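You operate a simulated robot arm through the tools that you are given. There is no shell and no other tool.

The job below is to be done with a simulated robot arm. You get a single attempt, and the scene is never put back.

## Task
Lay the rack's green tube in slide A's free pocket, send the slide in and grip that tube.
Fine: use the screen keys: pin down, slide in, lift down, grip.

Only the result counts: the job must be done as asked and must still hold three seconds after the hand-in. Knocking over, shifting, dropping, spilling or breaking anything else fails it.

## Robot
A 7-joint arm with a two-finger parallel gripper, fixed in place. Base frame: the origin is at the foot of the arm, x ahead of it, y to its left, z up. Readings come in m, rad, newtons and seconds.
Its first joint turns from -2.897 to 2.897 rad. Payload 4.4 kg.
The TCP is the grasp point between the finger pads, 0.023 m short of the fingertips. In the tool frame z runs along the fingers and y along their closing line. Largest opening 0.094 m; finger width 0.038, thickness 0.01; the body of the gripper, 0.054 by 0.096 m, starts 0.039 m behind the TCP.
Orientation is that of the tool frame in the base frame, as a unit quaternion [w, x, y, z]. With the fingers straight down and closing along the base's y, the tool's x points along the base's -x, its y along +y and its z along -z.

## Interface
- The arm moves only by the tool drive_tool. Its argument "commands" is a list that holds one entry, the list of rows, each a list of 7 numbers: the shift along the tool's x, y, z in m, then the turn, a rotation vector about the tool's x, y, z in rad, then the gripper command, from -1 (fully open) to 1 (shut), values between in proportion. In form: [[[tx, ty, tz, wx, wy, wz, claw], ...]]. A call has 1 to 20 rows; each row is the pose to reach, as a shift and turn from the pose commanded when the call began, along the tool's axes at that moment. Rows are played at 5 a second. More than 0.05 m and 0.15 rad between two rows, or a gripper value outside its range, and nothing of the call is played. Where a pose cannot be reached the arm comes as near as it can. A force on the tool above 40 N (or 10 N above the force at the start of the call, whichever is more), or a blocked arm, ends the call early, and 0.2 s more pass. Each finger travels about 0.072 m/s and halts on what it meets, pressing with about 31 N; the grip force reading is that of the motor and also rises with nothing between the fingers. The clock runs only during rows and for 0.2 s after the last one: add rows that repeat a pose to give the fingers time. It gives the time, the measured TCP pose, the force on the tool (base axes), the opening and the grip force at its end, in the units of the frame above (readings bear some noise), with the torque about the TCP (base axes, N m) and any sound that the robot's microphone picked up.
- Cameras (640 x 400 px; columns grow to the right, rows downward): "scene" is fixed at [0.0509, -0.4989, 1.4085]; the picture's right is [0.90, -0.44, 0.00], its down [-0.12, -0.26, -0.96] and it looks along [0.42, 0.86, -0.29] (base axes); focal length 312 px, centre (320, 200). "wrist" rides on the gripper at [0.086, 0.016, -0.075] in the tool frame; the picture's right is [-0.18, 0.98, 0.00], its down [-0.58, -0.11, -0.81] and it looks along [-0.79, -0.15, 0.59] (tool axes); focal length 243 px, centre (320, 200).
- capture(camera): a new picture of that camera. It takes no simulated time.
- locate(camera, pixels): there is no depth. For up to 12 entries [column, row, z] of the newest picture of that camera ("zoom" is the newest enlarged one), the place [x, y] in the base frame at which the ray of that pixel passes the height z, good to about 0.002 m. It takes no simulated time.
- zoom(camera, box): a new picture of the part [left, top, right, bottom] of that camera's present view, enlarged. It takes no simulated time.
- hand_in(): hands the job in; it is judged then, once.

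Unless the task says otherwise, let go and move clear before handing in.

The tools are called after "Request:" by a JSON object that holds its "api" and its "payload". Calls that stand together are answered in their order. drive_tool: Moves the arm, as the interface text tells. Its arguments: {"type":"object","properties":{"commands":{"type":"array","items":{"type":"array","items":{"type":"array","items":{"type":"number"}}}}},"required":["commands"]} The other tools are called the same way: capture (camera) takes a picture; locate (camera, pixels) gives the place at which the rays of pixels pass given heights; zoom (camera, box) takes an enlarged picture of a part of a camera's view; hand_in () hands the job in.

At the start:

```text
time_s: 0.0
eef_pos: [0.6302, 0.3719, 1.2912]
ee_rot: [0.0, 0.001, 1.0, 0.0]
contact_force: [0.4, 0.1, -0.4]
torque: [-0.03, 0.01, -0.02]
opening: 0.094
grasp_force: 0.1
```

scene: 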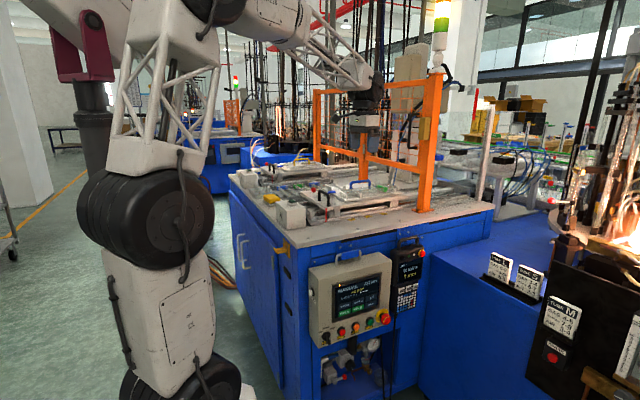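
wrist: 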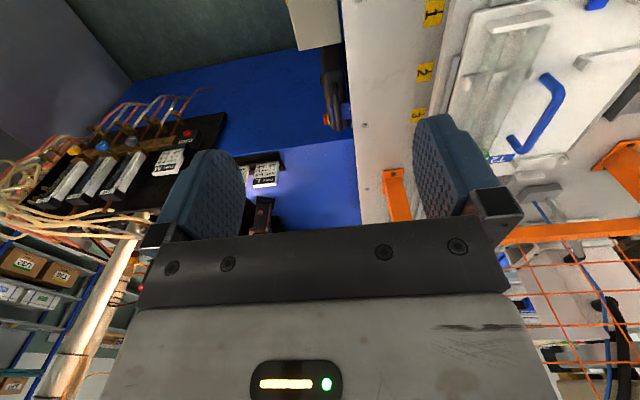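

The scene picture shows a blue bench with a control panel (around 350,300), slides on top (around 330,190) and cards at (500,265) and (560,315). I'll zoom in on these regions before moving anything.

Request:
{"api": "zoom", "payload": {"camera": "scene", "box": [230, 150, 450, 260]}}

Request:
{"api": "zoom", "payload": {"camera": "scene", "box": [290, 230, 440, 360]}}

Request:
{"api": "zoom", "payload": {"camera": "scene", "box": [470, 230, 640, 400]}}

Request:
{"api": "zoom", "payload": {"camera": "wrist", "box": [340, 0, 640, 220]}}

Request:
{"api": "zoom", "payload": {"camera": "wrist", "box": [0, 60, 340, 280]}}

```text
2.91 times, centred on (340, 205) of scene
```

zoom: 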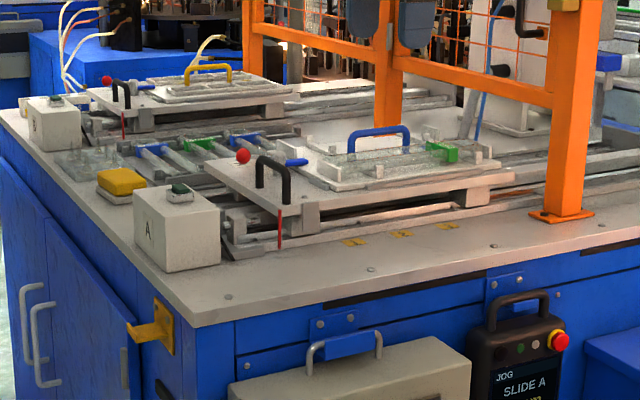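

```text
3.08 times, centred on (365, 295) of scene
```

zoom: 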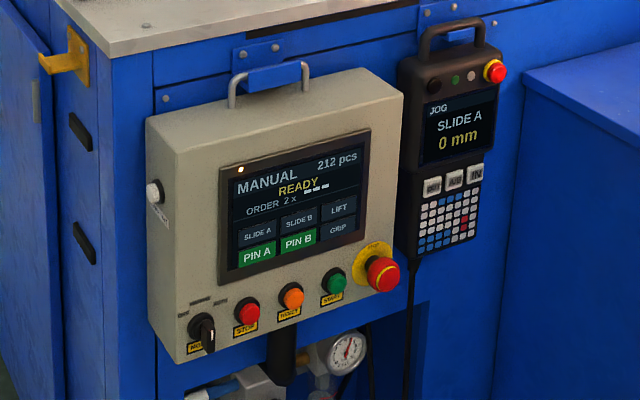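

```text
2.35 times, centred on (555, 315) of scene
```

zoom: 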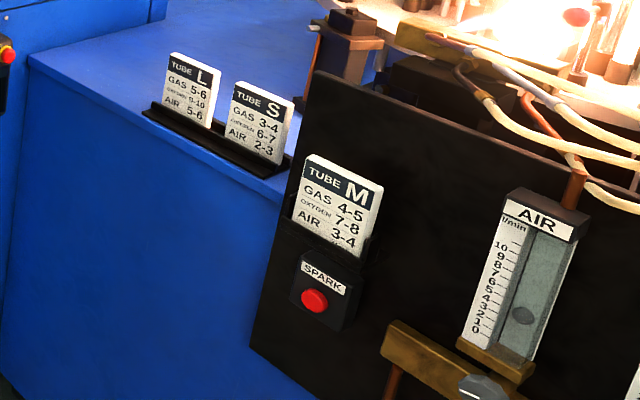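

```text
1.82 times, centred on (490, 110) of wrist
```

zoom: 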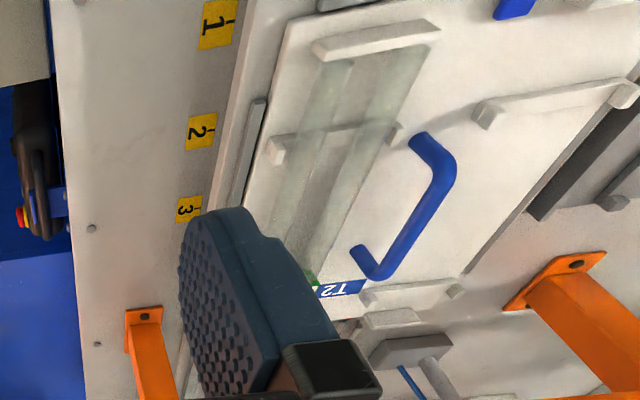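

```text
1.82 times, centred on (170, 170) of wrist
```

zoom: 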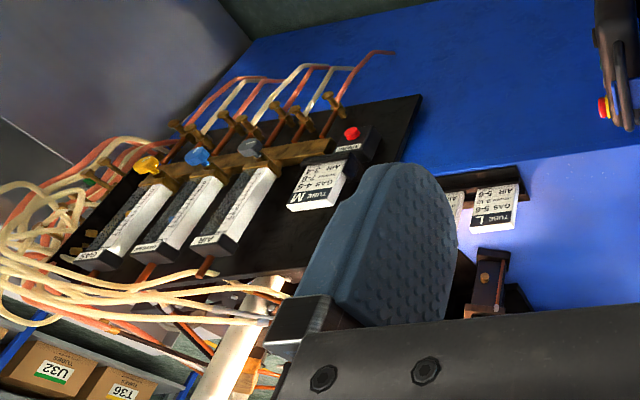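

The zooms show slide A (box "A" at zoom (175,235)) with a blue-handled pallet, a rack of tubes with blue and green ends beside it, and a touch panel with SLIDE/PIN/LIFT/GRIP keys. I'll zoom in further to read the details.

Request:
{"api": "zoom", "payload": {"camera": "scene", "box": [255, 185, 335, 245]}}

Request:
{"api": "zoom", "payload": {"camera": "scene", "box": [310, 180, 410, 242]}}

Request:
{"api": "zoom", "payload": {"camera": "scene", "box": [325, 268, 405, 348]}}

Request:
{"api": "zoom", "payload": {"camera": "scene", "box": [385, 235, 435, 320]}}

Request:
{"api": "zoom", "payload": {"camera": "scene", "box": [230, 160, 330, 222]}}

Request:
{"api": "zoom", "payload": {"camera": "scene", "box": [300, 60, 470, 220]}}

```text
6.67 times, centred on (295, 215) of scene
```

zoom: 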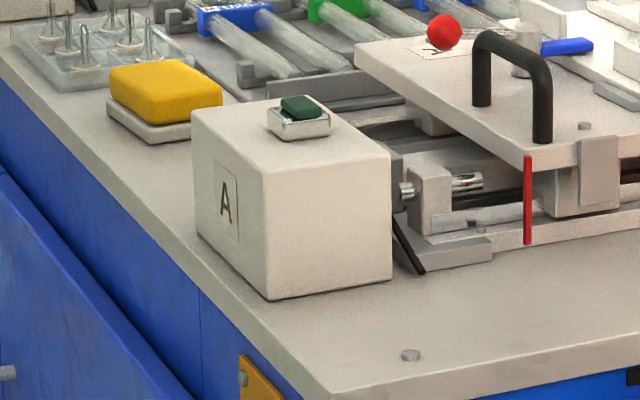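

```text
6.40 times, centred on (360, 211) of scene
```

zoom: 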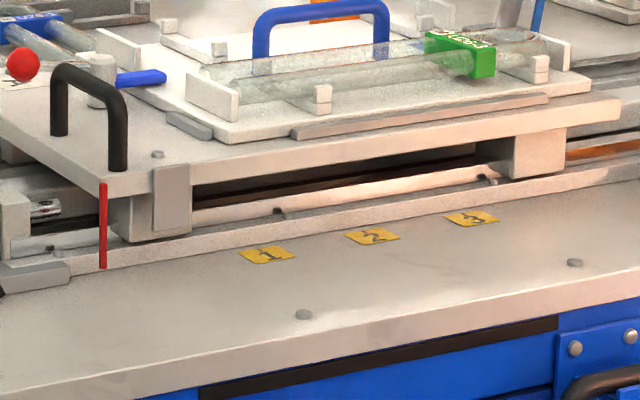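

```text
5.00 times, centred on (365, 308) of scene
```

zoom: 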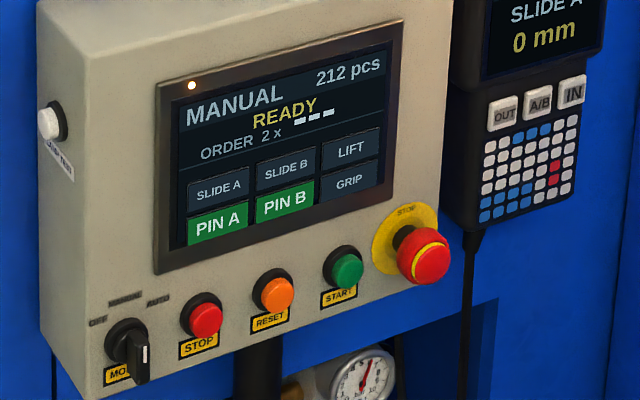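

```text
4.71 times, centred on (410, 278) of scene
```

zoom: 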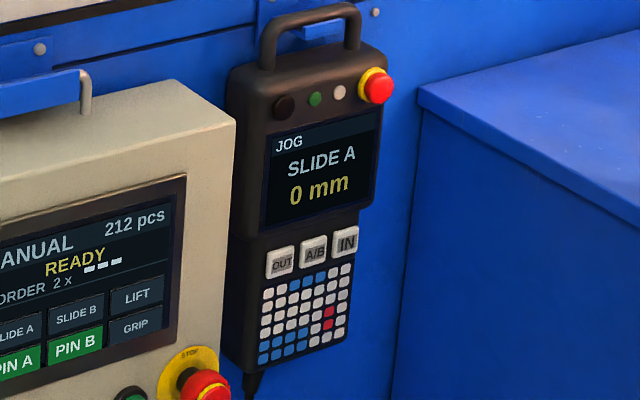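

```text
6.40 times, centred on (280, 191) of scene
```

zoom: 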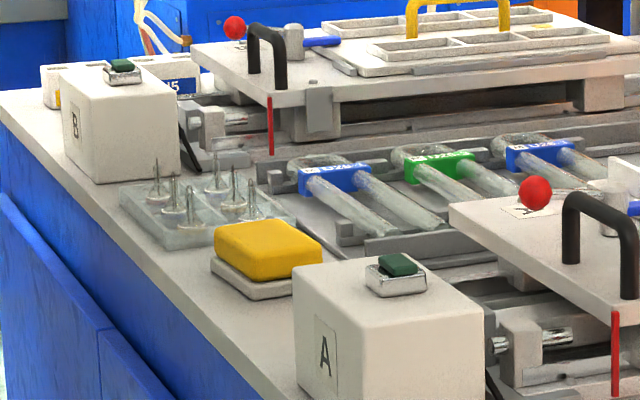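

```text
2.50 times, centred on (385, 140) of scene
```

zoom: 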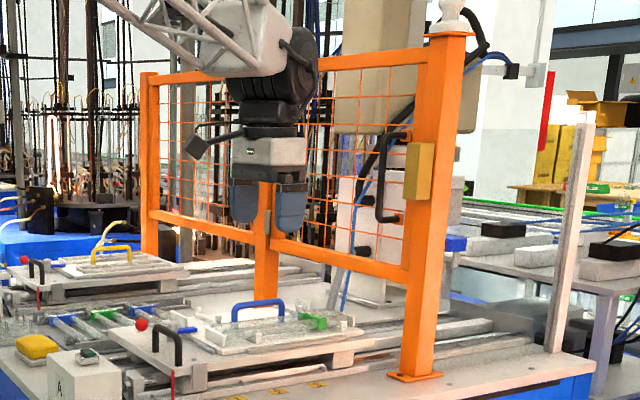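

The U-tubes sit in the rack as blue, green, blue, and a pallet with a blue handle on slide A already carries one green tube. I'll triangulate heights from marker "1" (scene (352,219.6), wrist (434,14)) and marker "3" (wrist about (419,115)).

Request:
{"api": "locate", "payload": {"camera": "scene", "pixels": [[352, 219.6, 0.8], [352, 219.6, 0.9], [352, 219.6, 1.0], [384, 213.4, 0.8], [384, 213.4, 0.9], [384, 213.4, 1.0]]}}

Request:
{"api": "locate", "payload": {"camera": "wrist", "pixels": [[434, 14, 0.8], [434, 14, 0.9], [434, 14, 1.0], [418, 115, 0.8], [418, 115, 0.9], [418, 115, 1.0]]}}

```text
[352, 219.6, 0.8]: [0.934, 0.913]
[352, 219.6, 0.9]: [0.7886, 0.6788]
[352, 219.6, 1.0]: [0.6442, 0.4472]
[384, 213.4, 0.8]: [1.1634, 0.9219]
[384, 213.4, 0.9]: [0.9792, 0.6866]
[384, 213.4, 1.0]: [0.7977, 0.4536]
```

```text
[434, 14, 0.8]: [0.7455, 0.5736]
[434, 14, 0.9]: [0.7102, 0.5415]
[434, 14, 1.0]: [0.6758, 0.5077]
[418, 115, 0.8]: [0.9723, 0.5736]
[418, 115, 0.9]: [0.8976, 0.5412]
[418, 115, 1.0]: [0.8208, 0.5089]
```

Both markers triangulate to a bench-top height of about z=0.973. Next I'll locate the rack tubes, box A, the pallet tube and the panel.

Request:
{"api": "locate", "payload": {"camera": "scene", "pixels": [[298, 185.5, 1.0], [298, 185.5, 1.02], [283, 187, 1.0], [313, 183, 1.0], [284, 232, 1.04], [296, 232, 0.973], [383, 192, 1.05], [383, 192, 1.08], [352, 207, 1.05], [326, 214, 1.04], [312, 198, 1.04], [287, 210, 0.973]]}}

Request:
{"api": "locate", "payload": {"camera": "wrist", "pixels": [[500, 155, 1.02], [500, 155, 1.05], [545, 80, 1.05], [545, 80, 1.1], [520, 145, 1.05], [470, 20, 1.03], [550, 10, 1.03], [400, 180, 0.973], [345, 100, 0.973], [330, 50, 0.95]]}}

```text
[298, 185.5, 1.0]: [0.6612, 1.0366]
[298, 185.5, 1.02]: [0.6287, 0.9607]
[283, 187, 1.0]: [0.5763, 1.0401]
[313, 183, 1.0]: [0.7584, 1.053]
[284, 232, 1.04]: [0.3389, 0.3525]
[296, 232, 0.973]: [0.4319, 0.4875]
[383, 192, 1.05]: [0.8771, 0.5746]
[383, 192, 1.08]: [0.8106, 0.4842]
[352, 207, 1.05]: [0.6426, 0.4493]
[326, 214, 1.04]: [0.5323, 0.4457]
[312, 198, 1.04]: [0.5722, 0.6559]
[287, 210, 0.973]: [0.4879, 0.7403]
```

```text
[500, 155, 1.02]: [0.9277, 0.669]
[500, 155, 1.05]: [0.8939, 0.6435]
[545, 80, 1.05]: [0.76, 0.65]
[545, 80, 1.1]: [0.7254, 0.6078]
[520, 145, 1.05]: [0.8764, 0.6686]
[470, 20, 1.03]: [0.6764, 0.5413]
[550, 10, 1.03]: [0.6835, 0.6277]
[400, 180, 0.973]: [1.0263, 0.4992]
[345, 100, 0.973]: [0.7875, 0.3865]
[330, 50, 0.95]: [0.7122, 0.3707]
```

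The rack tubes look to be around (0.6, 0.9), so I need a better view of them. I'll turn the gripper 90° so the wrist camera faces +y, and back it off to about (0.50, 0.50, 1.30).

Request:
{"api": "drive_tool", "payload": {"commands": [[[0.011, 0.011, 0, 0, 0, -0.131, -1], [0.022, 0.021, 0, 0, 0, -0.262, -1], [0.033, 0.032, 0, 0, 0, -0.393, -1], [0.043, 0.043, 0, 0, 0, -0.524, -1], [0.054, 0.053, 0, 0, 0, -0.654, -1], [0.065, 0.064, 0, 0, 0, -0.785, -1], [0.076, 0.075, 0, 0, 0, -0.916, -1], [0.087, 0.085, 0, 0, 0, -1.047, -1], [0.098, 0.096, 0, 0, 0, -1.178, -1], [0.108, 0.107, 0, 0, 0, -1.309, -1], [0.119, 0.117, 0, 0, 0, -1.44, -1], [0.13, 0.128, 0, 0, 0, -1.571, -1], [0.13, 0.128, 0, 0, 0, -1.571, -1]]]}}

Request:
{"api": "capture", "payload": {"camera": "wrist"}}

Request:
{"api": "capture", "payload": {"camera": "scene"}}

```text
time_s: 2.8
eef_pos: [0.5002, 0.4987, 1.2918]
ee_rot: [0.0, 0.708, -0.706, 0.0]
contact_force: [-0.4, -0.8, 1.5]
torque: [-0.01, 0.0, 0.02]
opening: 0.0939
grasp_force: 0.2
```

```text
taken
```

wrist: 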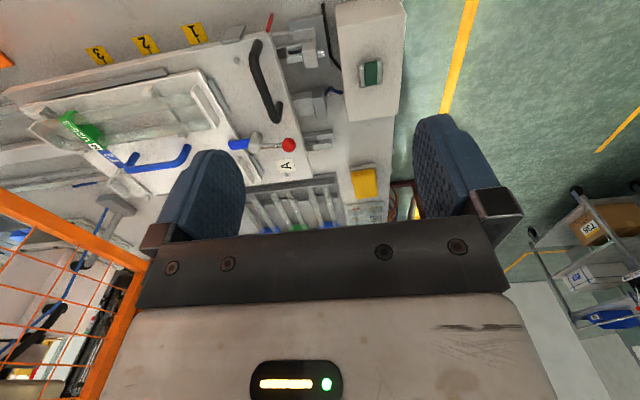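

```text
taken
```

scene: 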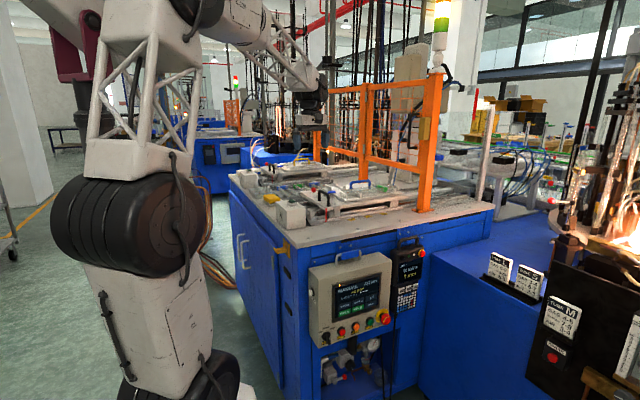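

This wrist view shows slide A well: box A at (370,70), the pin knob with red ball at (288,145), the T2 pallet with its green tube at (85,130), and the rack partly hidden at (300,205). I'll zoom in.

Request:
{"api": "zoom", "payload": {"camera": "wrist", "box": [0, 0, 320, 200]}}

Request:
{"api": "zoom", "payload": {"camera": "wrist", "box": [220, 120, 420, 245]}}

Request:
{"api": "zoom", "payload": {"camera": "wrist", "box": [220, 0, 420, 125]}}

Request:
{"api": "locate", "payload": {"camera": "wrist", "pixels": [[195, 33, 0.973], [97, 55, 0.973], [288, 145, 1.05], [288, 145, 1.1], [298, 228, 1.0], [298, 228, 1.03], [372, 72, 1.05], [372, 72, 1.08], [263, 40, 1.05], [263, 40, 1.1], [85, 130, 1.05], [85, 130, 1.08]]}}

```text
2.00 times, centred on (160, 100) of wrist
```

zoom: 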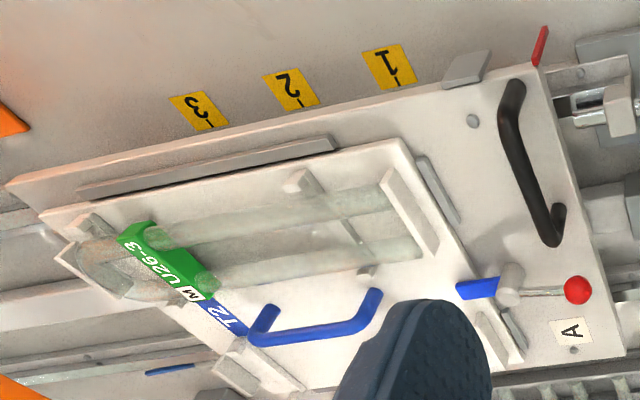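

```text
3.20 times, centred on (320, 182) of wrist
```

zoom: 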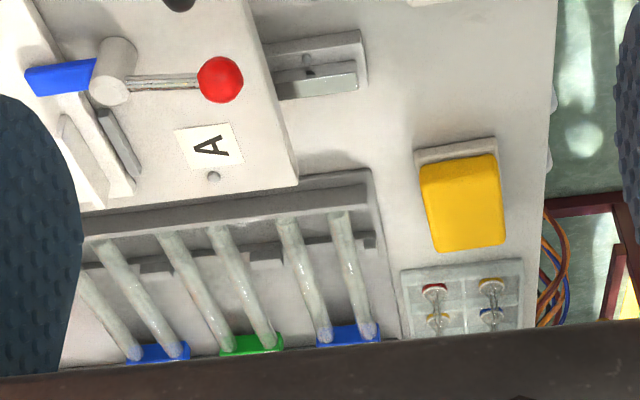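

```text
3.20 times, centred on (320, 62) of wrist
```

zoom: 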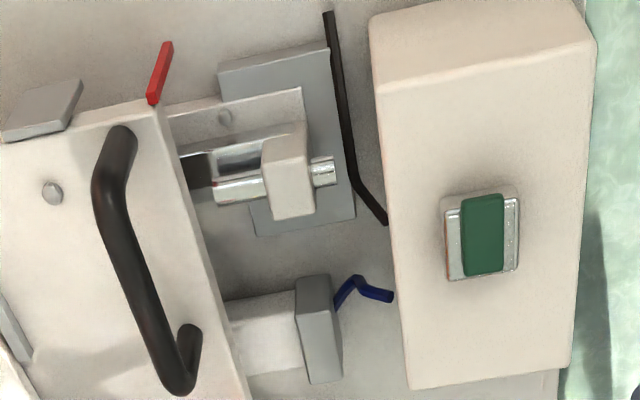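

```text
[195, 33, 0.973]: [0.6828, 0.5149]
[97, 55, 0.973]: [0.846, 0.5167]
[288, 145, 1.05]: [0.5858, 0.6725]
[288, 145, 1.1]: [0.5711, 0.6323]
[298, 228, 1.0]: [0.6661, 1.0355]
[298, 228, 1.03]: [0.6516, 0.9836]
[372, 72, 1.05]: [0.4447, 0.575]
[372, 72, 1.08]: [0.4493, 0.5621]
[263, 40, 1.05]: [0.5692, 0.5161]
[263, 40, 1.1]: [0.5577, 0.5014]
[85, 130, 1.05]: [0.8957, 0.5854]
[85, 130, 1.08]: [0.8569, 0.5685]
```

The pallet's occupied pocket holds the green "M U26-3" tube with its bend toward +x. The rack has three U-tubes (blue, green, blue) with legs toward -y and clips at the far end. I'll move to about (0.60, 0.66) to see the rack and the rest of the pallet.

Request:
{"api": "drive_tool", "payload": {"commands": [[[-0.032, -0.02, 0, 0, 0, 0, -1], [-0.064, -0.04, 0, 0, 0, 0, -1], [-0.096, -0.06, 0, 0, 0, 0, -1], [-0.128, -0.08, 0, 0, 0, 0, -1], [-0.16, -0.1, 0, 0, 0, 0, -1], [-0.16, -0.1, 0, 0, 0, 0, -1]]]}}

Request:
{"api": "capture", "payload": {"camera": "wrist"}}

Request:
{"api": "zoom", "payload": {"camera": "wrist", "box": [160, 60, 480, 260]}}

Request:
{"api": "zoom", "payload": {"camera": "wrist", "box": [0, 0, 320, 200]}}

```text
time_s: 4.2
eef_pos: [0.6009, 0.6588, 1.2922]
ee_rot: [0.0, -0.707, 0.707, 0.0]
contact_force: [-0.1, 0.5, -0.7]
torque: [0.0, 0.03, 0.02]
opening: 0.0939
grasp_force: 0.1
```

```text
taken
```

wrist: 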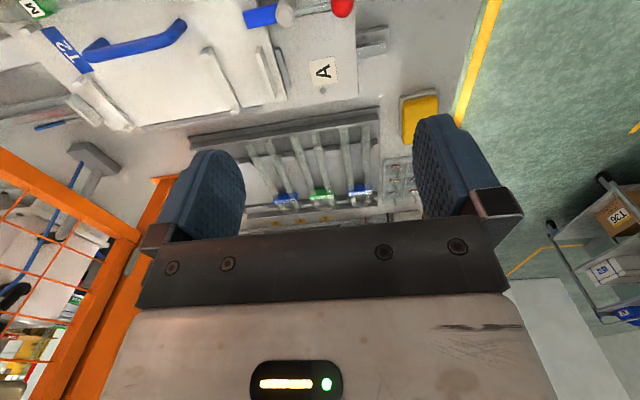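

```text
2.00 times, centred on (320, 160) of wrist
```

zoom: 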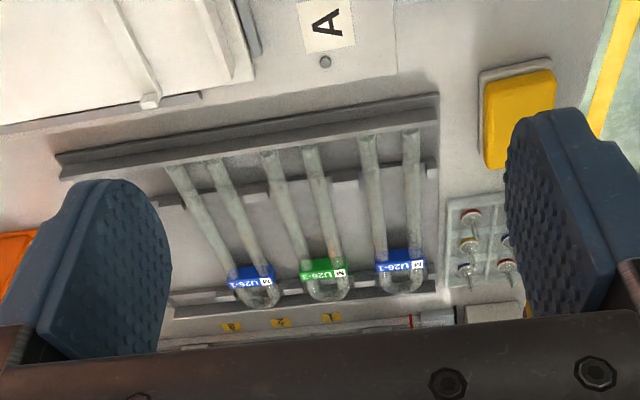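

```text
2.00 times, centred on (160, 100) of wrist
```

zoom: 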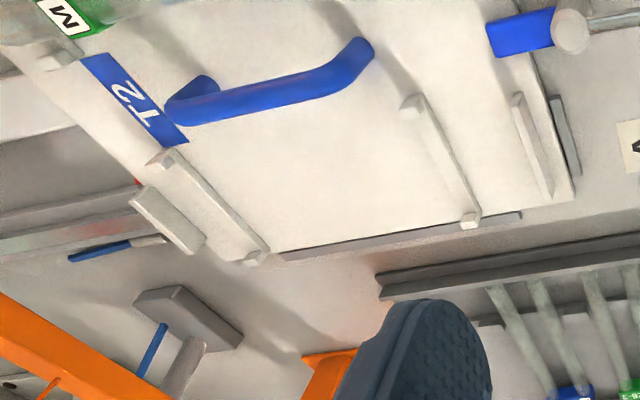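

The free pocket is the far half of pallet T2: two slotted support bars at zoom (205,205) and (440,160), with an end stop at (535,145). The rack's green tube is the middle one. I'll triangulate several of these points.

Request:
{"api": "locate", "payload": {"camera": "wrist", "pixels": [[321, 194, 0.99], [321, 194, 1.01], [321, 194, 1.03], [293, 136, 1.0], [314, 134, 1.0], [348, 129, 1.0], [366, 126, 1.0], [243, 144, 1.0], [266, 140, 1.0], [323, 72, 1.03], [323, 72, 1.05], [342, 5, 1.1]]}}

Request:
{"api": "locate", "payload": {"camera": "scene", "pixels": [[298, 185.5, 0.99], [298, 185.5, 1.01], [298, 185.5, 1.03], [313, 189, 1.05], [311.5, 190.5, 1.04], [311.5, 190.5, 1.06]]}}

Request:
{"api": "zoom", "payload": {"camera": "scene", "box": [260, 165, 360, 227]}}

```text
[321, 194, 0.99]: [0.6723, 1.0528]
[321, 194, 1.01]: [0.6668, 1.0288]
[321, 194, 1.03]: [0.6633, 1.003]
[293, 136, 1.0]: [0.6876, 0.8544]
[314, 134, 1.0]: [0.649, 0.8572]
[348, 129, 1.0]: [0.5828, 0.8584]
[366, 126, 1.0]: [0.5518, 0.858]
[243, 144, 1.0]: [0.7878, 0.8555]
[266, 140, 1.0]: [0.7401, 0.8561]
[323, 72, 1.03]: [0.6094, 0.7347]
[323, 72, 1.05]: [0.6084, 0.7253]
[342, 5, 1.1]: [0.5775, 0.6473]
```

```text
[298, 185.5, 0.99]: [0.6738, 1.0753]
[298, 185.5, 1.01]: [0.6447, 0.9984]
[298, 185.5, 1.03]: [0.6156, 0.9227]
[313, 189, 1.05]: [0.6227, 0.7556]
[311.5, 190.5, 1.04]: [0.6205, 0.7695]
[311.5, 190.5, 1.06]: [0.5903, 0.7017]
```

```text
6.40 times, centred on (310, 196) of scene
```

zoom: 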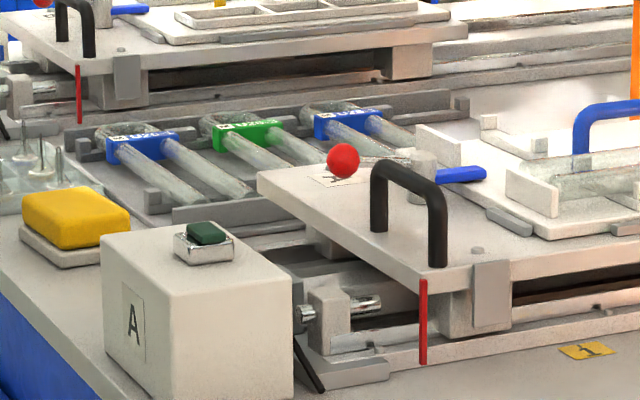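

The rack's green tube lies at z≈1.0 with legs at x≈0.649 and 0.688, near ends at y≈0.855 and its clip at y≈1.045. That is close to the edge of reach. I'll check the heights of the plate and pallet, and where the orange post near the rack stands.

Request:
{"api": "locate", "payload": {"camera": "scene", "pixels": [[312.2, 192.9, 1.02], [312.2, 192.9, 1.04], [312.2, 192.9, 1.06], [363, 182, 0.973], [427, 208, 0.973], [313.6, 190.3, 1.06], [313.6, 190.3, 1.08], [313.6, 190.3, 1.1]]}}

Request:
{"api": "locate", "payload": {"camera": "wrist", "pixels": [[167, 190, 0.973], [167, 180, 0.973], [102, 102, 1.05], [82, 79, 1.06], [131, 126, 1.06], [206, 51.5, 1.06], [235, 110, 1.06], [259, 48, 1.06], [280, 97, 1.06], [150, 128, 0.973], [10, 135, 1.2], [342, 5, 1.08]]}}

```text
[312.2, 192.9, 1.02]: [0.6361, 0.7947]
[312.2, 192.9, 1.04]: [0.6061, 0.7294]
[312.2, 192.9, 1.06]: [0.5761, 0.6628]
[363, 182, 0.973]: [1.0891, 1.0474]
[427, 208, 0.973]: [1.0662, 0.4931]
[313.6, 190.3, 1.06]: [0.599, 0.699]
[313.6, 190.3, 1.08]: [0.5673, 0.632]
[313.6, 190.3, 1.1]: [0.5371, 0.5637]
```

```text
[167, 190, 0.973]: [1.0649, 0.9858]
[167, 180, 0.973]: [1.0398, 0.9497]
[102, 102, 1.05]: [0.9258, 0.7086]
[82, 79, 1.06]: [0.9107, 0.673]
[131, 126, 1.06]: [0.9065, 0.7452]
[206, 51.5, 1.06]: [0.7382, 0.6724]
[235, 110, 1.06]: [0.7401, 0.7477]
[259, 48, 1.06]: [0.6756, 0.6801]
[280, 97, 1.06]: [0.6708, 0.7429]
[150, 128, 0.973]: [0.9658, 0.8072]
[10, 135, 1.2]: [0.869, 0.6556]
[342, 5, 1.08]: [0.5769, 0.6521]
```

The slide plate top is about z=1.038, and the free pocket runs from the end stop at x≈0.673 to the bar at x≈0.908, centred near y≈0.71. Both the rack and the pocket are beyond 0.98 m, so I'll test the reach above the rack at a safe height.

Request:
{"api": "drive_tool", "payload": {"commands": [[[-0.04, -0.012, 0.01, 0, 0, 0, -1], [-0.08, -0.024, 0.02, 0, 0, 0, -1], [-0.12, -0.036, 0.03, 0, 0, 0, -1], [-0.16, -0.048, 0.04, 0, 0, 0, -1], [-0.2, -0.06, 0.05, 0, 0, 0, -1], [-0.24, -0.068, 0.06, 0, 0, 0, -1], [-0.24, -0.068, 0.06, 0, 0, 0, -1], [-0.24, -0.068, 0.06, 0, 0, 0, -1]]]}}

Request:
{"api": "capture", "payload": {"camera": "wrist"}}

Request:
{"api": "capture", "payload": {"camera": "scene"}}

```text
time_s: 6.0
eef_pos: [0.6687, 0.8993, 1.233]
ee_rot: [0.0, 0.707, -0.707, 0.001]
contact_force: [0.1, -0.6, 1.1]
torque: [0.0, -0.03, -0.01]
opening: 0.0939
grasp_force: 0.1
```

```text
taken
```

wrist: 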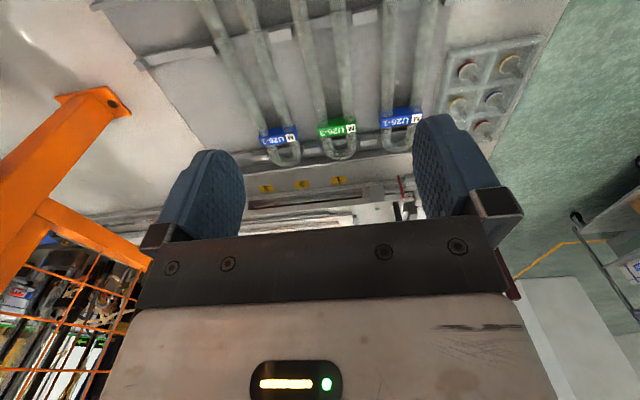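

```text
taken
```

scene: 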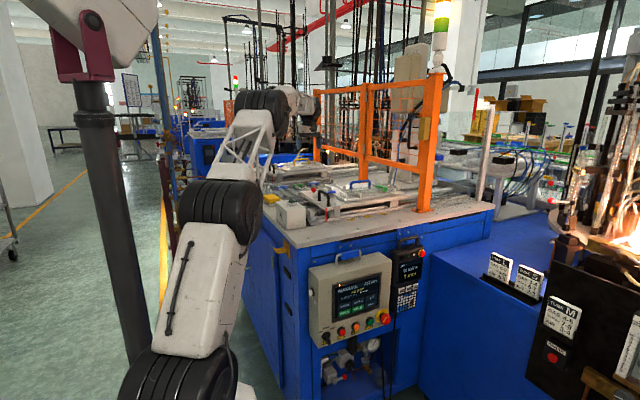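

The arm reached (0.669, 0.899, 1.233) with the tool vertical, so the rack is in reach. I'll zoom in on the green tube, which has its clip at (337,130).

Request:
{"api": "zoom", "payload": {"camera": "wrist", "box": [200, 0, 440, 170]}}

Request:
{"api": "locate", "payload": {"camera": "wrist", "pixels": [[300, 20, 1.0], [334, 15, 1.0], [316, 105, 1.0], [347, 102, 1.0], [338, 130, 1.0], [338, 130, 1.01], [340, 157, 1.0], [279, 138, 1.0], [402, 121, 1.0], [246, 25, 1.0], [391, 20, 1.0], [283, 110, 1.0]]}}

```text
2.35 times, centred on (320, 85) of wrist
```

zoom: 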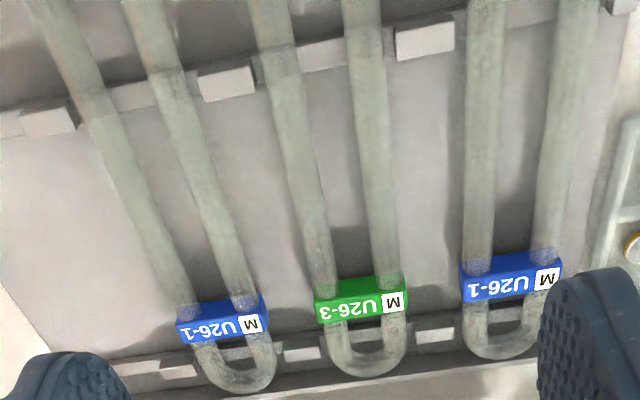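

```text
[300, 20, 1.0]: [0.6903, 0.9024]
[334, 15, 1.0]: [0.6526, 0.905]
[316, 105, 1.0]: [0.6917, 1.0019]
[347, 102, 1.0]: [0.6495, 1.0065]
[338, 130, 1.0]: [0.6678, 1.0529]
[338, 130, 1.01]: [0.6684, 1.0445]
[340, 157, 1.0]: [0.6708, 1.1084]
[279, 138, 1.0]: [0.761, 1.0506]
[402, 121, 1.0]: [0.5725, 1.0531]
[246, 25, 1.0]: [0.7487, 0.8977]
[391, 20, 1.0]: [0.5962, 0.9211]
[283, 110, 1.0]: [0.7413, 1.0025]
```

The green tube's legs are at x≈0.652 and 0.691, with its neighbours' legs at about 0.596 and 0.745, and it is centred near x=0.671. I'll drop to z≈1.11 to pin down the tube height.

Request:
{"api": "drive_tool", "payload": {"commands": [[[0, -0.002, 0.03, 0, 0, 0, -1], [0, -0.002, 0.06, 0, 0, 0, -1], [0, -0.002, 0.09, 0, 0, 0, -1], [0, -0.002, 0.12, 0, 0, 0, -1], [0, -0.002, 0.12, 0, 0, 0, -1]]]}}

Request:
{"api": "capture", "payload": {"camera": "wrist"}}

Request:
{"api": "zoom", "payload": {"camera": "wrist", "box": [200, 0, 440, 170]}}

Request:
{"api": "zoom", "payload": {"camera": "scene", "box": [260, 155, 360, 217]}}

```text
time_s: 7.2
eef_pos: [0.6715, 0.9002, 1.1118]
ee_rot: [0.0, 0.707, -0.707, 0.001]
contact_force: [-0.3, 0.5, 0.1]
torque: [-0.02, -0.01, 0.0]
opening: 0.094
grasp_force: 0.3
```

```text
taken
```

wrist: 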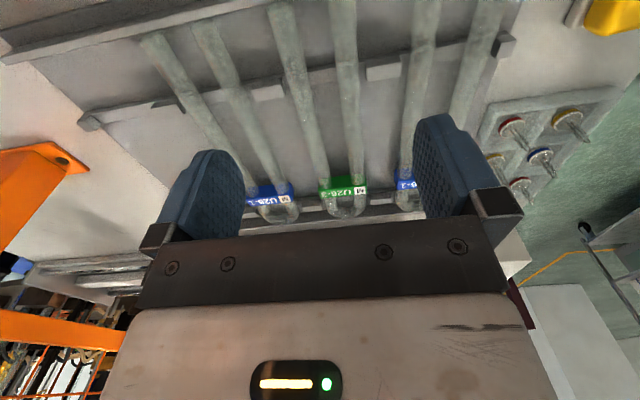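

```text
2.35 times, centred on (320, 85) of wrist
```

zoom: 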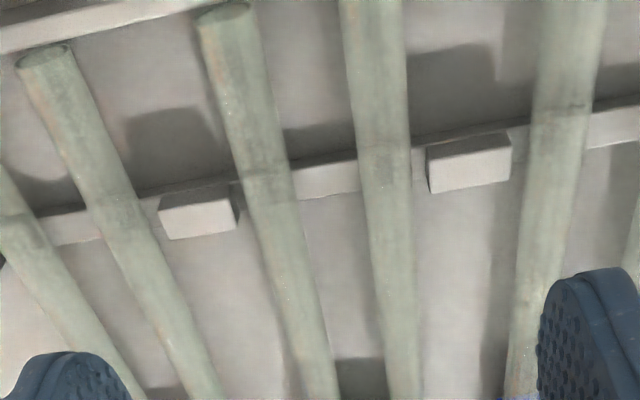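

```text
6.40 times, centred on (310, 186) of scene
```

zoom: 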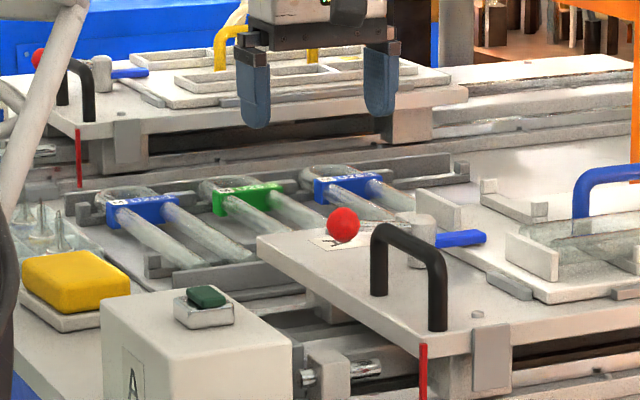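

The near ends of the legs are visible now. The green tube's left-hand leg ends at wrist (280,5) and its clip is at (343,188). I'll compare this view with the earlier one to get the height.

Request:
{"api": "locate", "payload": {"camera": "wrist", "pixels": [[268.1, 91.4, 0.98], [268.1, 91.4, 1.0], [343, 188, 0.99], [343, 188, 1.0], [343, 188, 1.01], [280, 6, 1.0], [340, 100, 1.0], [303, 100, 1.0], [418, 60, 1.0], [228, 110, 1.0]]}}

Request:
{"api": "zoom", "payload": {"camera": "wrist", "box": [250, 120, 430, 235]}}

```text
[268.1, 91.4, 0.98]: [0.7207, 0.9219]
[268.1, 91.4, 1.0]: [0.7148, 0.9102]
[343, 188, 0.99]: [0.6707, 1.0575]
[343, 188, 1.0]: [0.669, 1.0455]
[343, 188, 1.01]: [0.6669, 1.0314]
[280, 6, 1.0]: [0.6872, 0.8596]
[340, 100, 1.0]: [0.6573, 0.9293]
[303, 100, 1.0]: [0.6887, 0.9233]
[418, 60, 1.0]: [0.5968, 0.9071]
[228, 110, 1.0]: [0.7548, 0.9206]
```

```text
3.48 times, centred on (340, 178) of wrist
```

zoom: 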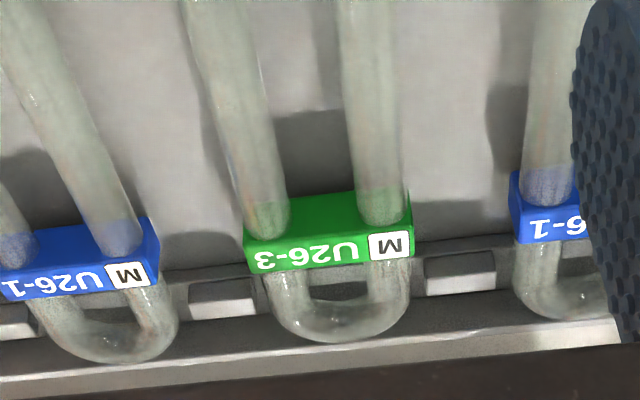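

The tube centre comes out at about z≈0.997 and x≈0.671, and the clear gripping span is y≈0.94–1.01. Before grasping I'll raise, turn back and look closely at pallet T2 to see how the existing tube sits.

Request:
{"api": "drive_tool", "payload": {"commands": [[[0, 0, -0.04, 0, 0, 0, -1], [0, 0, -0.08, 0, 0, 0, -1], [0, 0, -0.12, 0, 0, 0, -1], [0, 0, -0.15, 0, 0, 0, -1], [0.02, 0.014, -0.15, 0, 0, 0.131, -1], [0.04, 0.028, -0.15, 0, 0, 0.262, -1], [0.06, 0.042, -0.15, 0, 0, 0.393, -1], [0.08, 0.057, -0.15, 0, 0, 0.524, -1], [0.1, 0.071, -0.15, 0, 0, 0.654, -1], [0.12, 0.085, -0.15, 0, 0, 0.785, -1], [0.14, 0.099, -0.15, 0, 0, 0.916, -1], [0.16, 0.113, -0.15, 0, 0, 1.047, -1], [0.18, 0.128, -0.15, 0, 0, 1.178, -1], [0.2, 0.142, -0.15, 0, 0, 1.309, -1], [0.22, 0.156, -0.15, 0, 0, 1.44, -1], [0.24, 0.17, -0.15, 0, 0, 1.571, -1], [0.24, 0.17, -0.15, 0, 0, 1.571, -1]]]}}

Request:
{"api": "capture", "payload": {"camera": "wrist"}}

Request:
{"api": "zoom", "payload": {"camera": "wrist", "box": [160, 0, 480, 200]}}

```text
time_s: 10.8
eef_pos: [0.5014, 0.6585, 1.2613]
ee_rot: [0.001, 0.001, 1.0, 0.0]
contact_force: [0.1, -0.3, 0.4]
torque: [-0.01, 0.01, -0.01]
opening: 0.094
grasp_force: 0.0
```

```text
taken
```

wrist: 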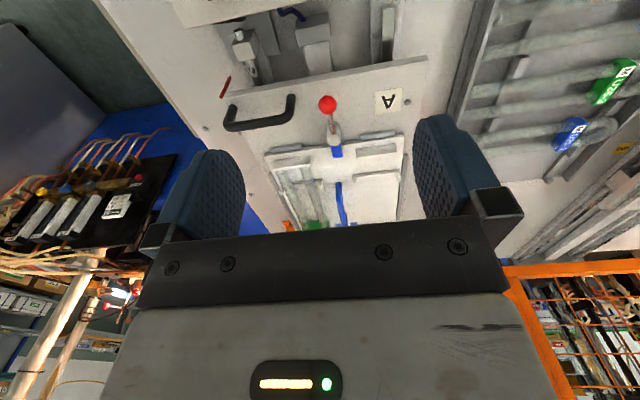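

```text
2.00 times, centred on (320, 100) of wrist
```

zoom: 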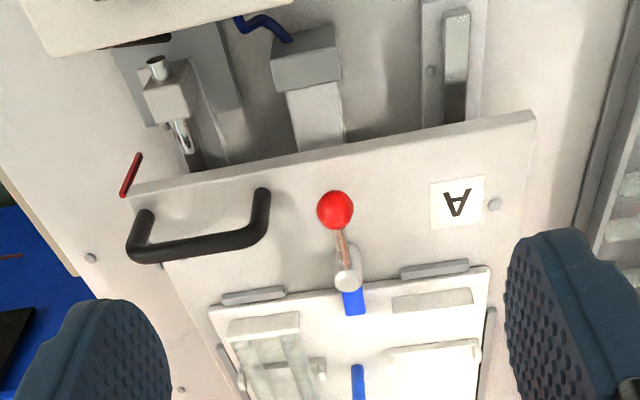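

I need the camera farther in +x to see the pallet's supports, so I'll shift to x≈0.68.

Request:
{"api": "drive_tool", "payload": {"commands": [[[-0.045, 0.005, 0, 0, 0, 0, -1], [-0.09, 0.01, 0, 0, 0, 0, -1], [-0.135, 0.015, 0, 0, 0, 0, -1], [-0.18, 0.02, 0, 0, 0, 0, -1], [-0.18, 0.02, 0, 0, 0, 0, -1]]]}}

Request:
{"api": "capture", "payload": {"camera": "wrist"}}

Request:
{"api": "zoom", "payload": {"camera": "wrist", "box": [160, 0, 480, 200]}}

```text
time_s: 12.0
eef_pos: [0.6813, 0.6795, 1.261]
ee_rot: [-0.001, -0.001, 1.0, 0.0]
contact_force: [0.3, 0.3, -0.3]
torque: [0.0, 0.0, 0.0]
opening: 0.094
grasp_force: 0.0
```

```text
taken
```

wrist: 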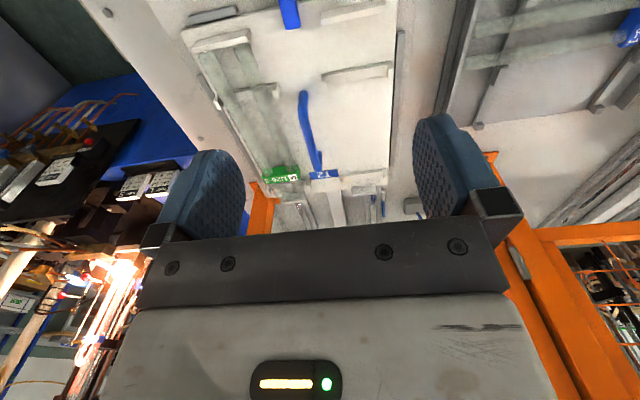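

```text
2.00 times, centred on (320, 100) of wrist
```

zoom: 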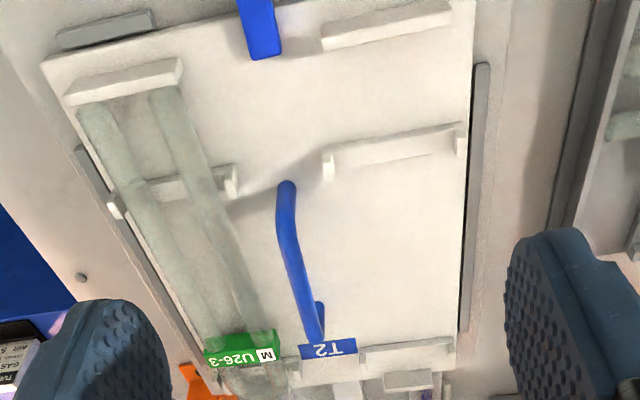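

This shows how the existing tube sits: leg ends just off the tall end stop at zoom (125,85), legs over the slotted bar at (175,190), and the clip at (242,348) just before the far bar. I'll locate the matching points for both pockets.

Request:
{"api": "locate", "payload": {"camera": "wrist", "pixels": [[207.5, 52, 1.065], [242.5, 48, 1.065], [281, 174, 1.07], [223, 39, 1.07], [352.5, 13, 1.07], [324, 82, 1.065], [390, 70, 1.065], [343, 177, 1.065], [386, 174, 1.065], [219, 102, 1.065], [275, 90, 1.065], [303, 93, 1.1]]}}

Request:
{"api": "zoom", "payload": {"camera": "wrist", "box": [310, 0, 420, 70]}}

Request:
{"api": "zoom", "payload": {"camera": "wrist", "box": [180, 10, 300, 85]}}

Request:
{"api": "zoom", "payload": {"camera": "wrist", "box": [250, 130, 410, 230]}}

```text
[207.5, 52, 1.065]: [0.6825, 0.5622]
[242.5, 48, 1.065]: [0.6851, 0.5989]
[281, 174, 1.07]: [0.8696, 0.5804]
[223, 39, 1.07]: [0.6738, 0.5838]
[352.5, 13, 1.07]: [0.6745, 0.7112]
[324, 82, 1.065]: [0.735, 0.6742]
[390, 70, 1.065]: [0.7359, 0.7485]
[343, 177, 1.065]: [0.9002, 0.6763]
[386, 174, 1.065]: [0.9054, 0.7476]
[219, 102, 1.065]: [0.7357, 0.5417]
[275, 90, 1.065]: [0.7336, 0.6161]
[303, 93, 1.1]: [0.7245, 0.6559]
```

```text
5.71 times, centred on (365, 35) of wrist
```

zoom: 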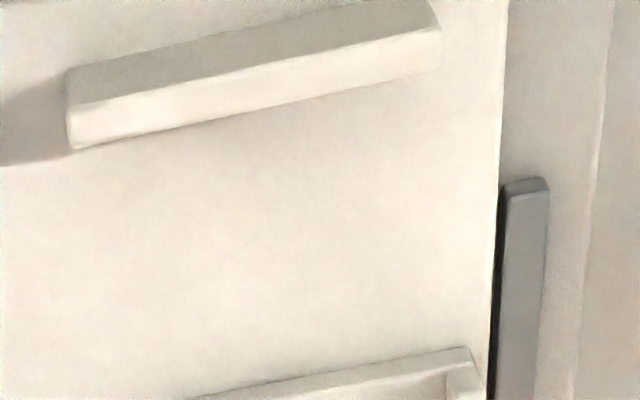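

```text
5.33 times, centred on (240, 48) of wrist
```

zoom: 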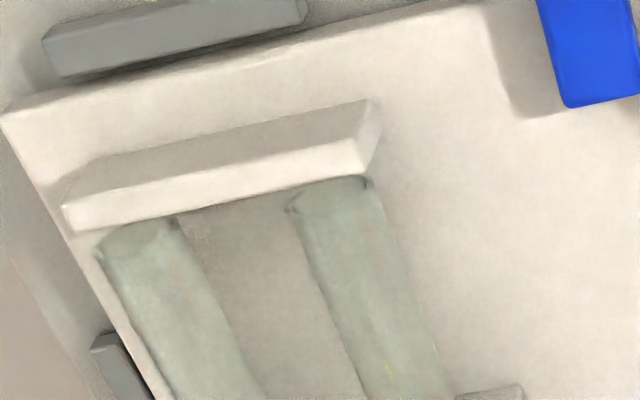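

```text
4.00 times, centred on (330, 180) of wrist
```

zoom: 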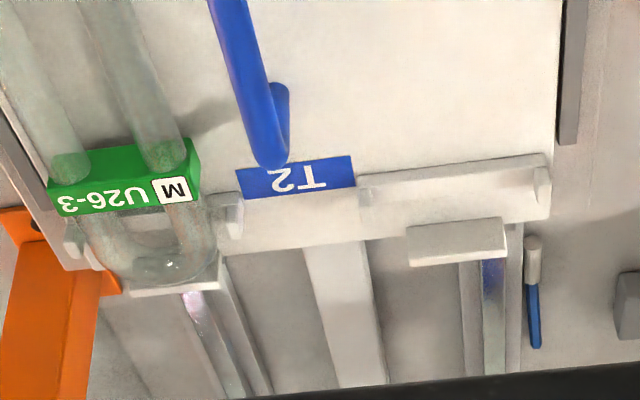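

The free pocket's centre is y≈0.711. The existing tube has leg ends at x≈0.683 and its clip at x≈0.873, so I'll place the new tube to match. Now I'll turn back and go over the rack's green tube at (0.671, 0.955), stopping at z≈1.08 with a 0.075 opening.

Request:
{"api": "drive_tool", "payload": {"commands": [[[0.001, 0.023, 0, 0, 0, -0.131, -1], [0.002, 0.046, 0, 0, 0, -0.262, -1], [0.003, 0.069, 0, 0, 0, -0.393, -1], [0.004, 0.092, 0, 0, 0, -0.524, -1], [0.005, 0.115, 0, 0, 0, -0.654, -1], [0.006, 0.138, 0, 0, 0, -0.785, -1], [0.007, 0.161, 0, 0, 0, -0.916, -1], [0.008, 0.184, 0, 0, 0, -1.047, -1], [0.009, 0.207, 0, 0, 0, -1.178, -1], [0.01, 0.23, 0, 0, 0, -1.309, -1], [0.01, 0.253, 0, 0, 0, -1.44, -0.6], [0.01, 0.2755, 0, 0, 0, -1.571, -0.6], [0.01, 0.2755, 0.045, 0, 0, -1.571, -0.6], [0.01, 0.2755, 0.09, 0, 0, -1.571, -0.6], [0.01, 0.2755, 0.135, 0, 0, -1.571, -0.6], [0.01, 0.2755, 0.18, 0, 0, -1.571, -0.6], [0.01, 0.2755, 0.18, 0, 0, -1.571, -0.6], [0.01, 0.2755, 0.18, 0, 0, -1.571, -0.6]]]}}

Request:
{"api": "capture", "payload": {"camera": "wrist"}}

Request:
{"api": "zoom", "payload": {"camera": "wrist", "box": [160, 0, 480, 200]}}

Request:
{"api": "zoom", "payload": {"camera": "scene", "box": [260, 155, 360, 217]}}

```text
time_s: 15.8
eef_pos: [0.6702, 0.9536, 1.082]
ee_rot: [-0.001, 0.708, -0.706, 0.0]
contact_force: [0.5, 0.2, -0.4]
torque: [-0.01, -0.01, -0.04]
opening: 0.0752
grasp_force: 0.1
```

```text
taken
```

wrist: 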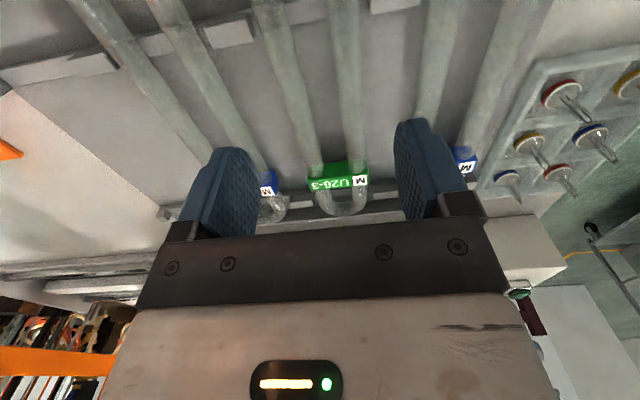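

```text
2.00 times, centred on (320, 100) of wrist
```

zoom: 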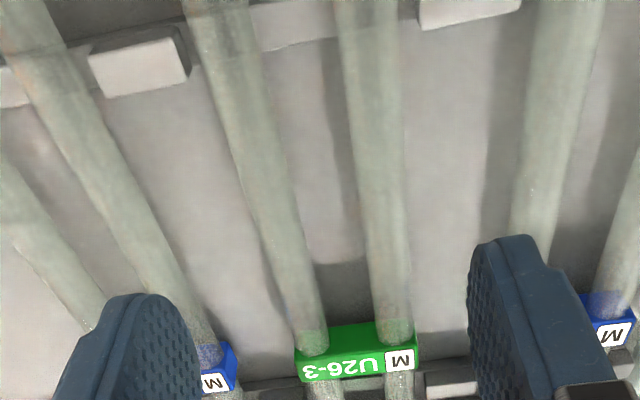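

```text
6.40 times, centred on (310, 186) of scene
```

zoom: 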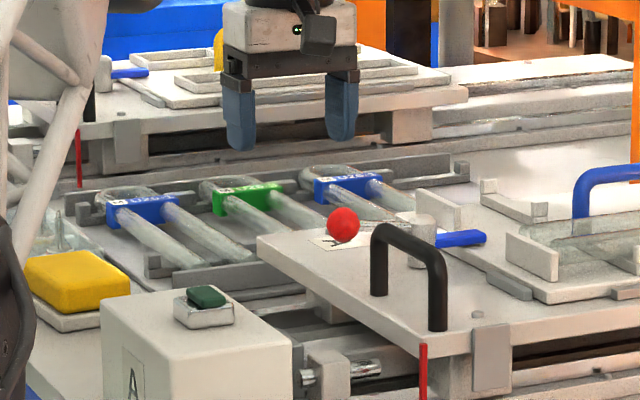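

The fingers straddle the green tube with the neighbours outside them. I'll check the leg positions from this closer view at z≈0.997.

Request:
{"api": "locate", "payload": {"camera": "wrist", "pixels": [[293, 90, 0.997], [347.5, 90, 0.997], [276, 30, 0.997], [343, 30, 0.997], [338.5, 182, 1.008], [338.5, 182, 1.0], [230, 90, 0.997], [428, 90, 0.997]]}}

```text
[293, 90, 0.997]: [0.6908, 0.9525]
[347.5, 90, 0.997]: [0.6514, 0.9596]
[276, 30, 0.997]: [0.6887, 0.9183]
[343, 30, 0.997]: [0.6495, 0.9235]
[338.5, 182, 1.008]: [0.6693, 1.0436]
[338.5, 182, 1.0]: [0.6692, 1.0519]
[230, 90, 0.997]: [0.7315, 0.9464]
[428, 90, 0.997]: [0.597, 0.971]
```

The tube is centred at x≈0.670, directly under the TCP. I'll lower to z≈1.004 and then close.

Request:
{"api": "drive_tool", "payload": {"commands": [[[0, 0, 0.025, 0, 0, 0, -0.6], [0, 0, 0.05, 0, 0, 0, -0.6], [0, 0, 0.065, 0, 0, 0, -0.6], [0, 0, 0.072, 0, 0, 0, -0.6], [0, 0, 0.078, 0, 0, 0, -0.6], [0, 0, 0.078, 0, 0, 0, -0.6]]]}}

Request:
{"api": "capture", "payload": {"camera": "wrist"}}

Request:
{"api": "zoom", "payload": {"camera": "scene", "box": [260, 155, 360, 217]}}

```text
time_s: 17.2
eef_pos: [0.6712, 0.9532, 1.0045]
ee_rot: [0.001, -0.707, 0.708, -0.001]
contact_force: [-0.3, -0.6, 1.0]
torque: [-0.02, -0.05, -0.01]
opening: 0.0749
grasp_force: 0.1
```

```text
taken
```

wrist: 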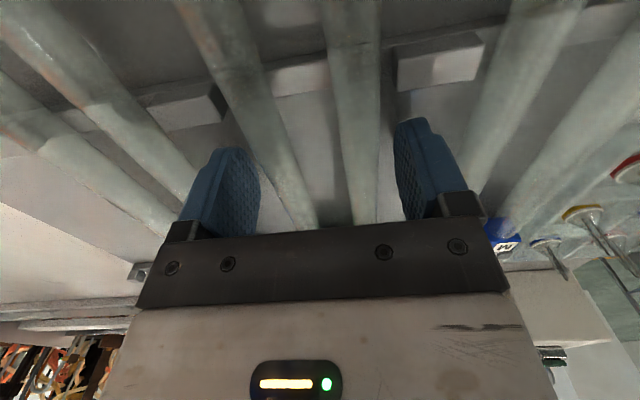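

```text
6.40 times, centred on (310, 186) of scene
```

zoom: 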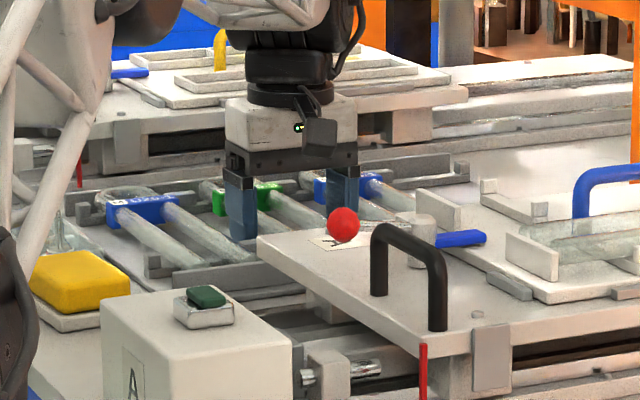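

The fingers are beside the tube with no contact force. I'll close on it.

Request:
{"api": "drive_tool", "payload": {"commands": [[[0, 0, 0, 0, 0, 0, -0.3], [0, 0, 0, 0, 0, 0, 0.1], [0, 0, 0, 0, 0, 0, 0.3], [0, 0, 0, 0, 0, 0, 0.3], [0, 0, 0, 0, 0, 0, 0.3]]]}}

Request:
{"api": "zoom", "payload": {"camera": "wrist", "box": [160, 0, 480, 200]}}

```text
time_s: 18.4
eef_pos: [0.6705, 0.9547, 1.004]
ee_rot: [0.0, 0.707, -0.707, 0.001]
contact_force: [0.3, 0.1, 4.0]
torque: [0.18, -0.18, -0.58]
opening: 0.0529
grasp_force: 31.4
```

```text
2.00 times, centred on (320, 100) of wrist
```

zoom: 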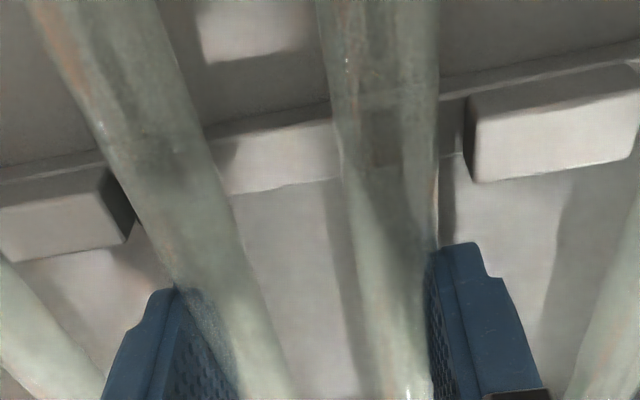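

I have the tube, with opening 0.0529 and 31 N. I'll lift slowly and check it.

Request:
{"api": "drive_tool", "payload": {"commands": [[[0, 0, -0.005, 0, 0, 0, 0.3], [0, 0, -0.015, 0, 0, 0, 0.3], [0, 0, -0.03, 0, 0, 0, 0.3], [0, 0, -0.05, 0, 0, 0, 0.3], [0, 0, -0.08, 0, 0, 0, 0.3], [0, 0, -0.12, 0, 0, 0, 0.3], [0, 0, -0.16, 0, 0, 0, 0.3], [0, 0, -0.19, 0, 0, 0, 0.3], [0, 0, -0.19, 0, 0, 0, 0.3]]]}}

Request:
{"api": "capture", "payload": {"camera": "wrist"}}

Request:
{"api": "zoom", "payload": {"camera": "scene", "box": [260, 135, 360, 197]}}

```text
time_s: 20.4
eef_pos: [0.6712, 0.9548, 1.1938]
ee_rot: [0.0, -0.707, 0.707, 0.0]
contact_force: [-0.2, 0.1, -0.6]
torque: [-0.01, -0.01, -0.04]
opening: 0.0329
grasp_force: 0.0
```

```text
taken
```

wrist: 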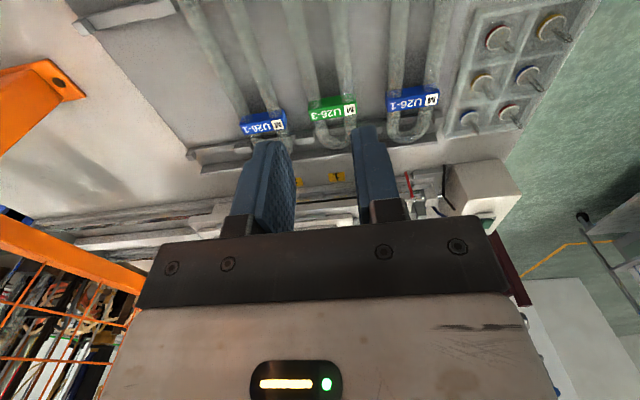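

```text
6.40 times, centred on (310, 166) of scene
```

zoom: 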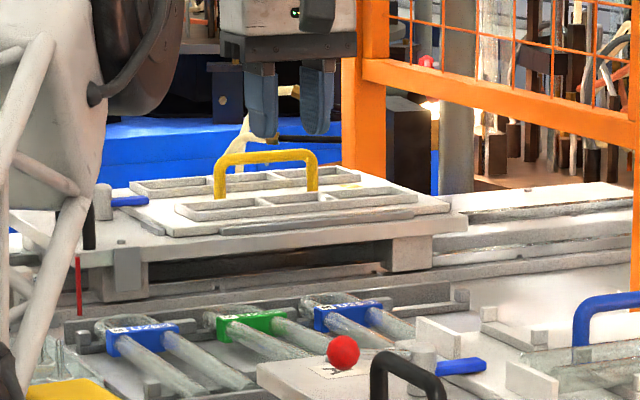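

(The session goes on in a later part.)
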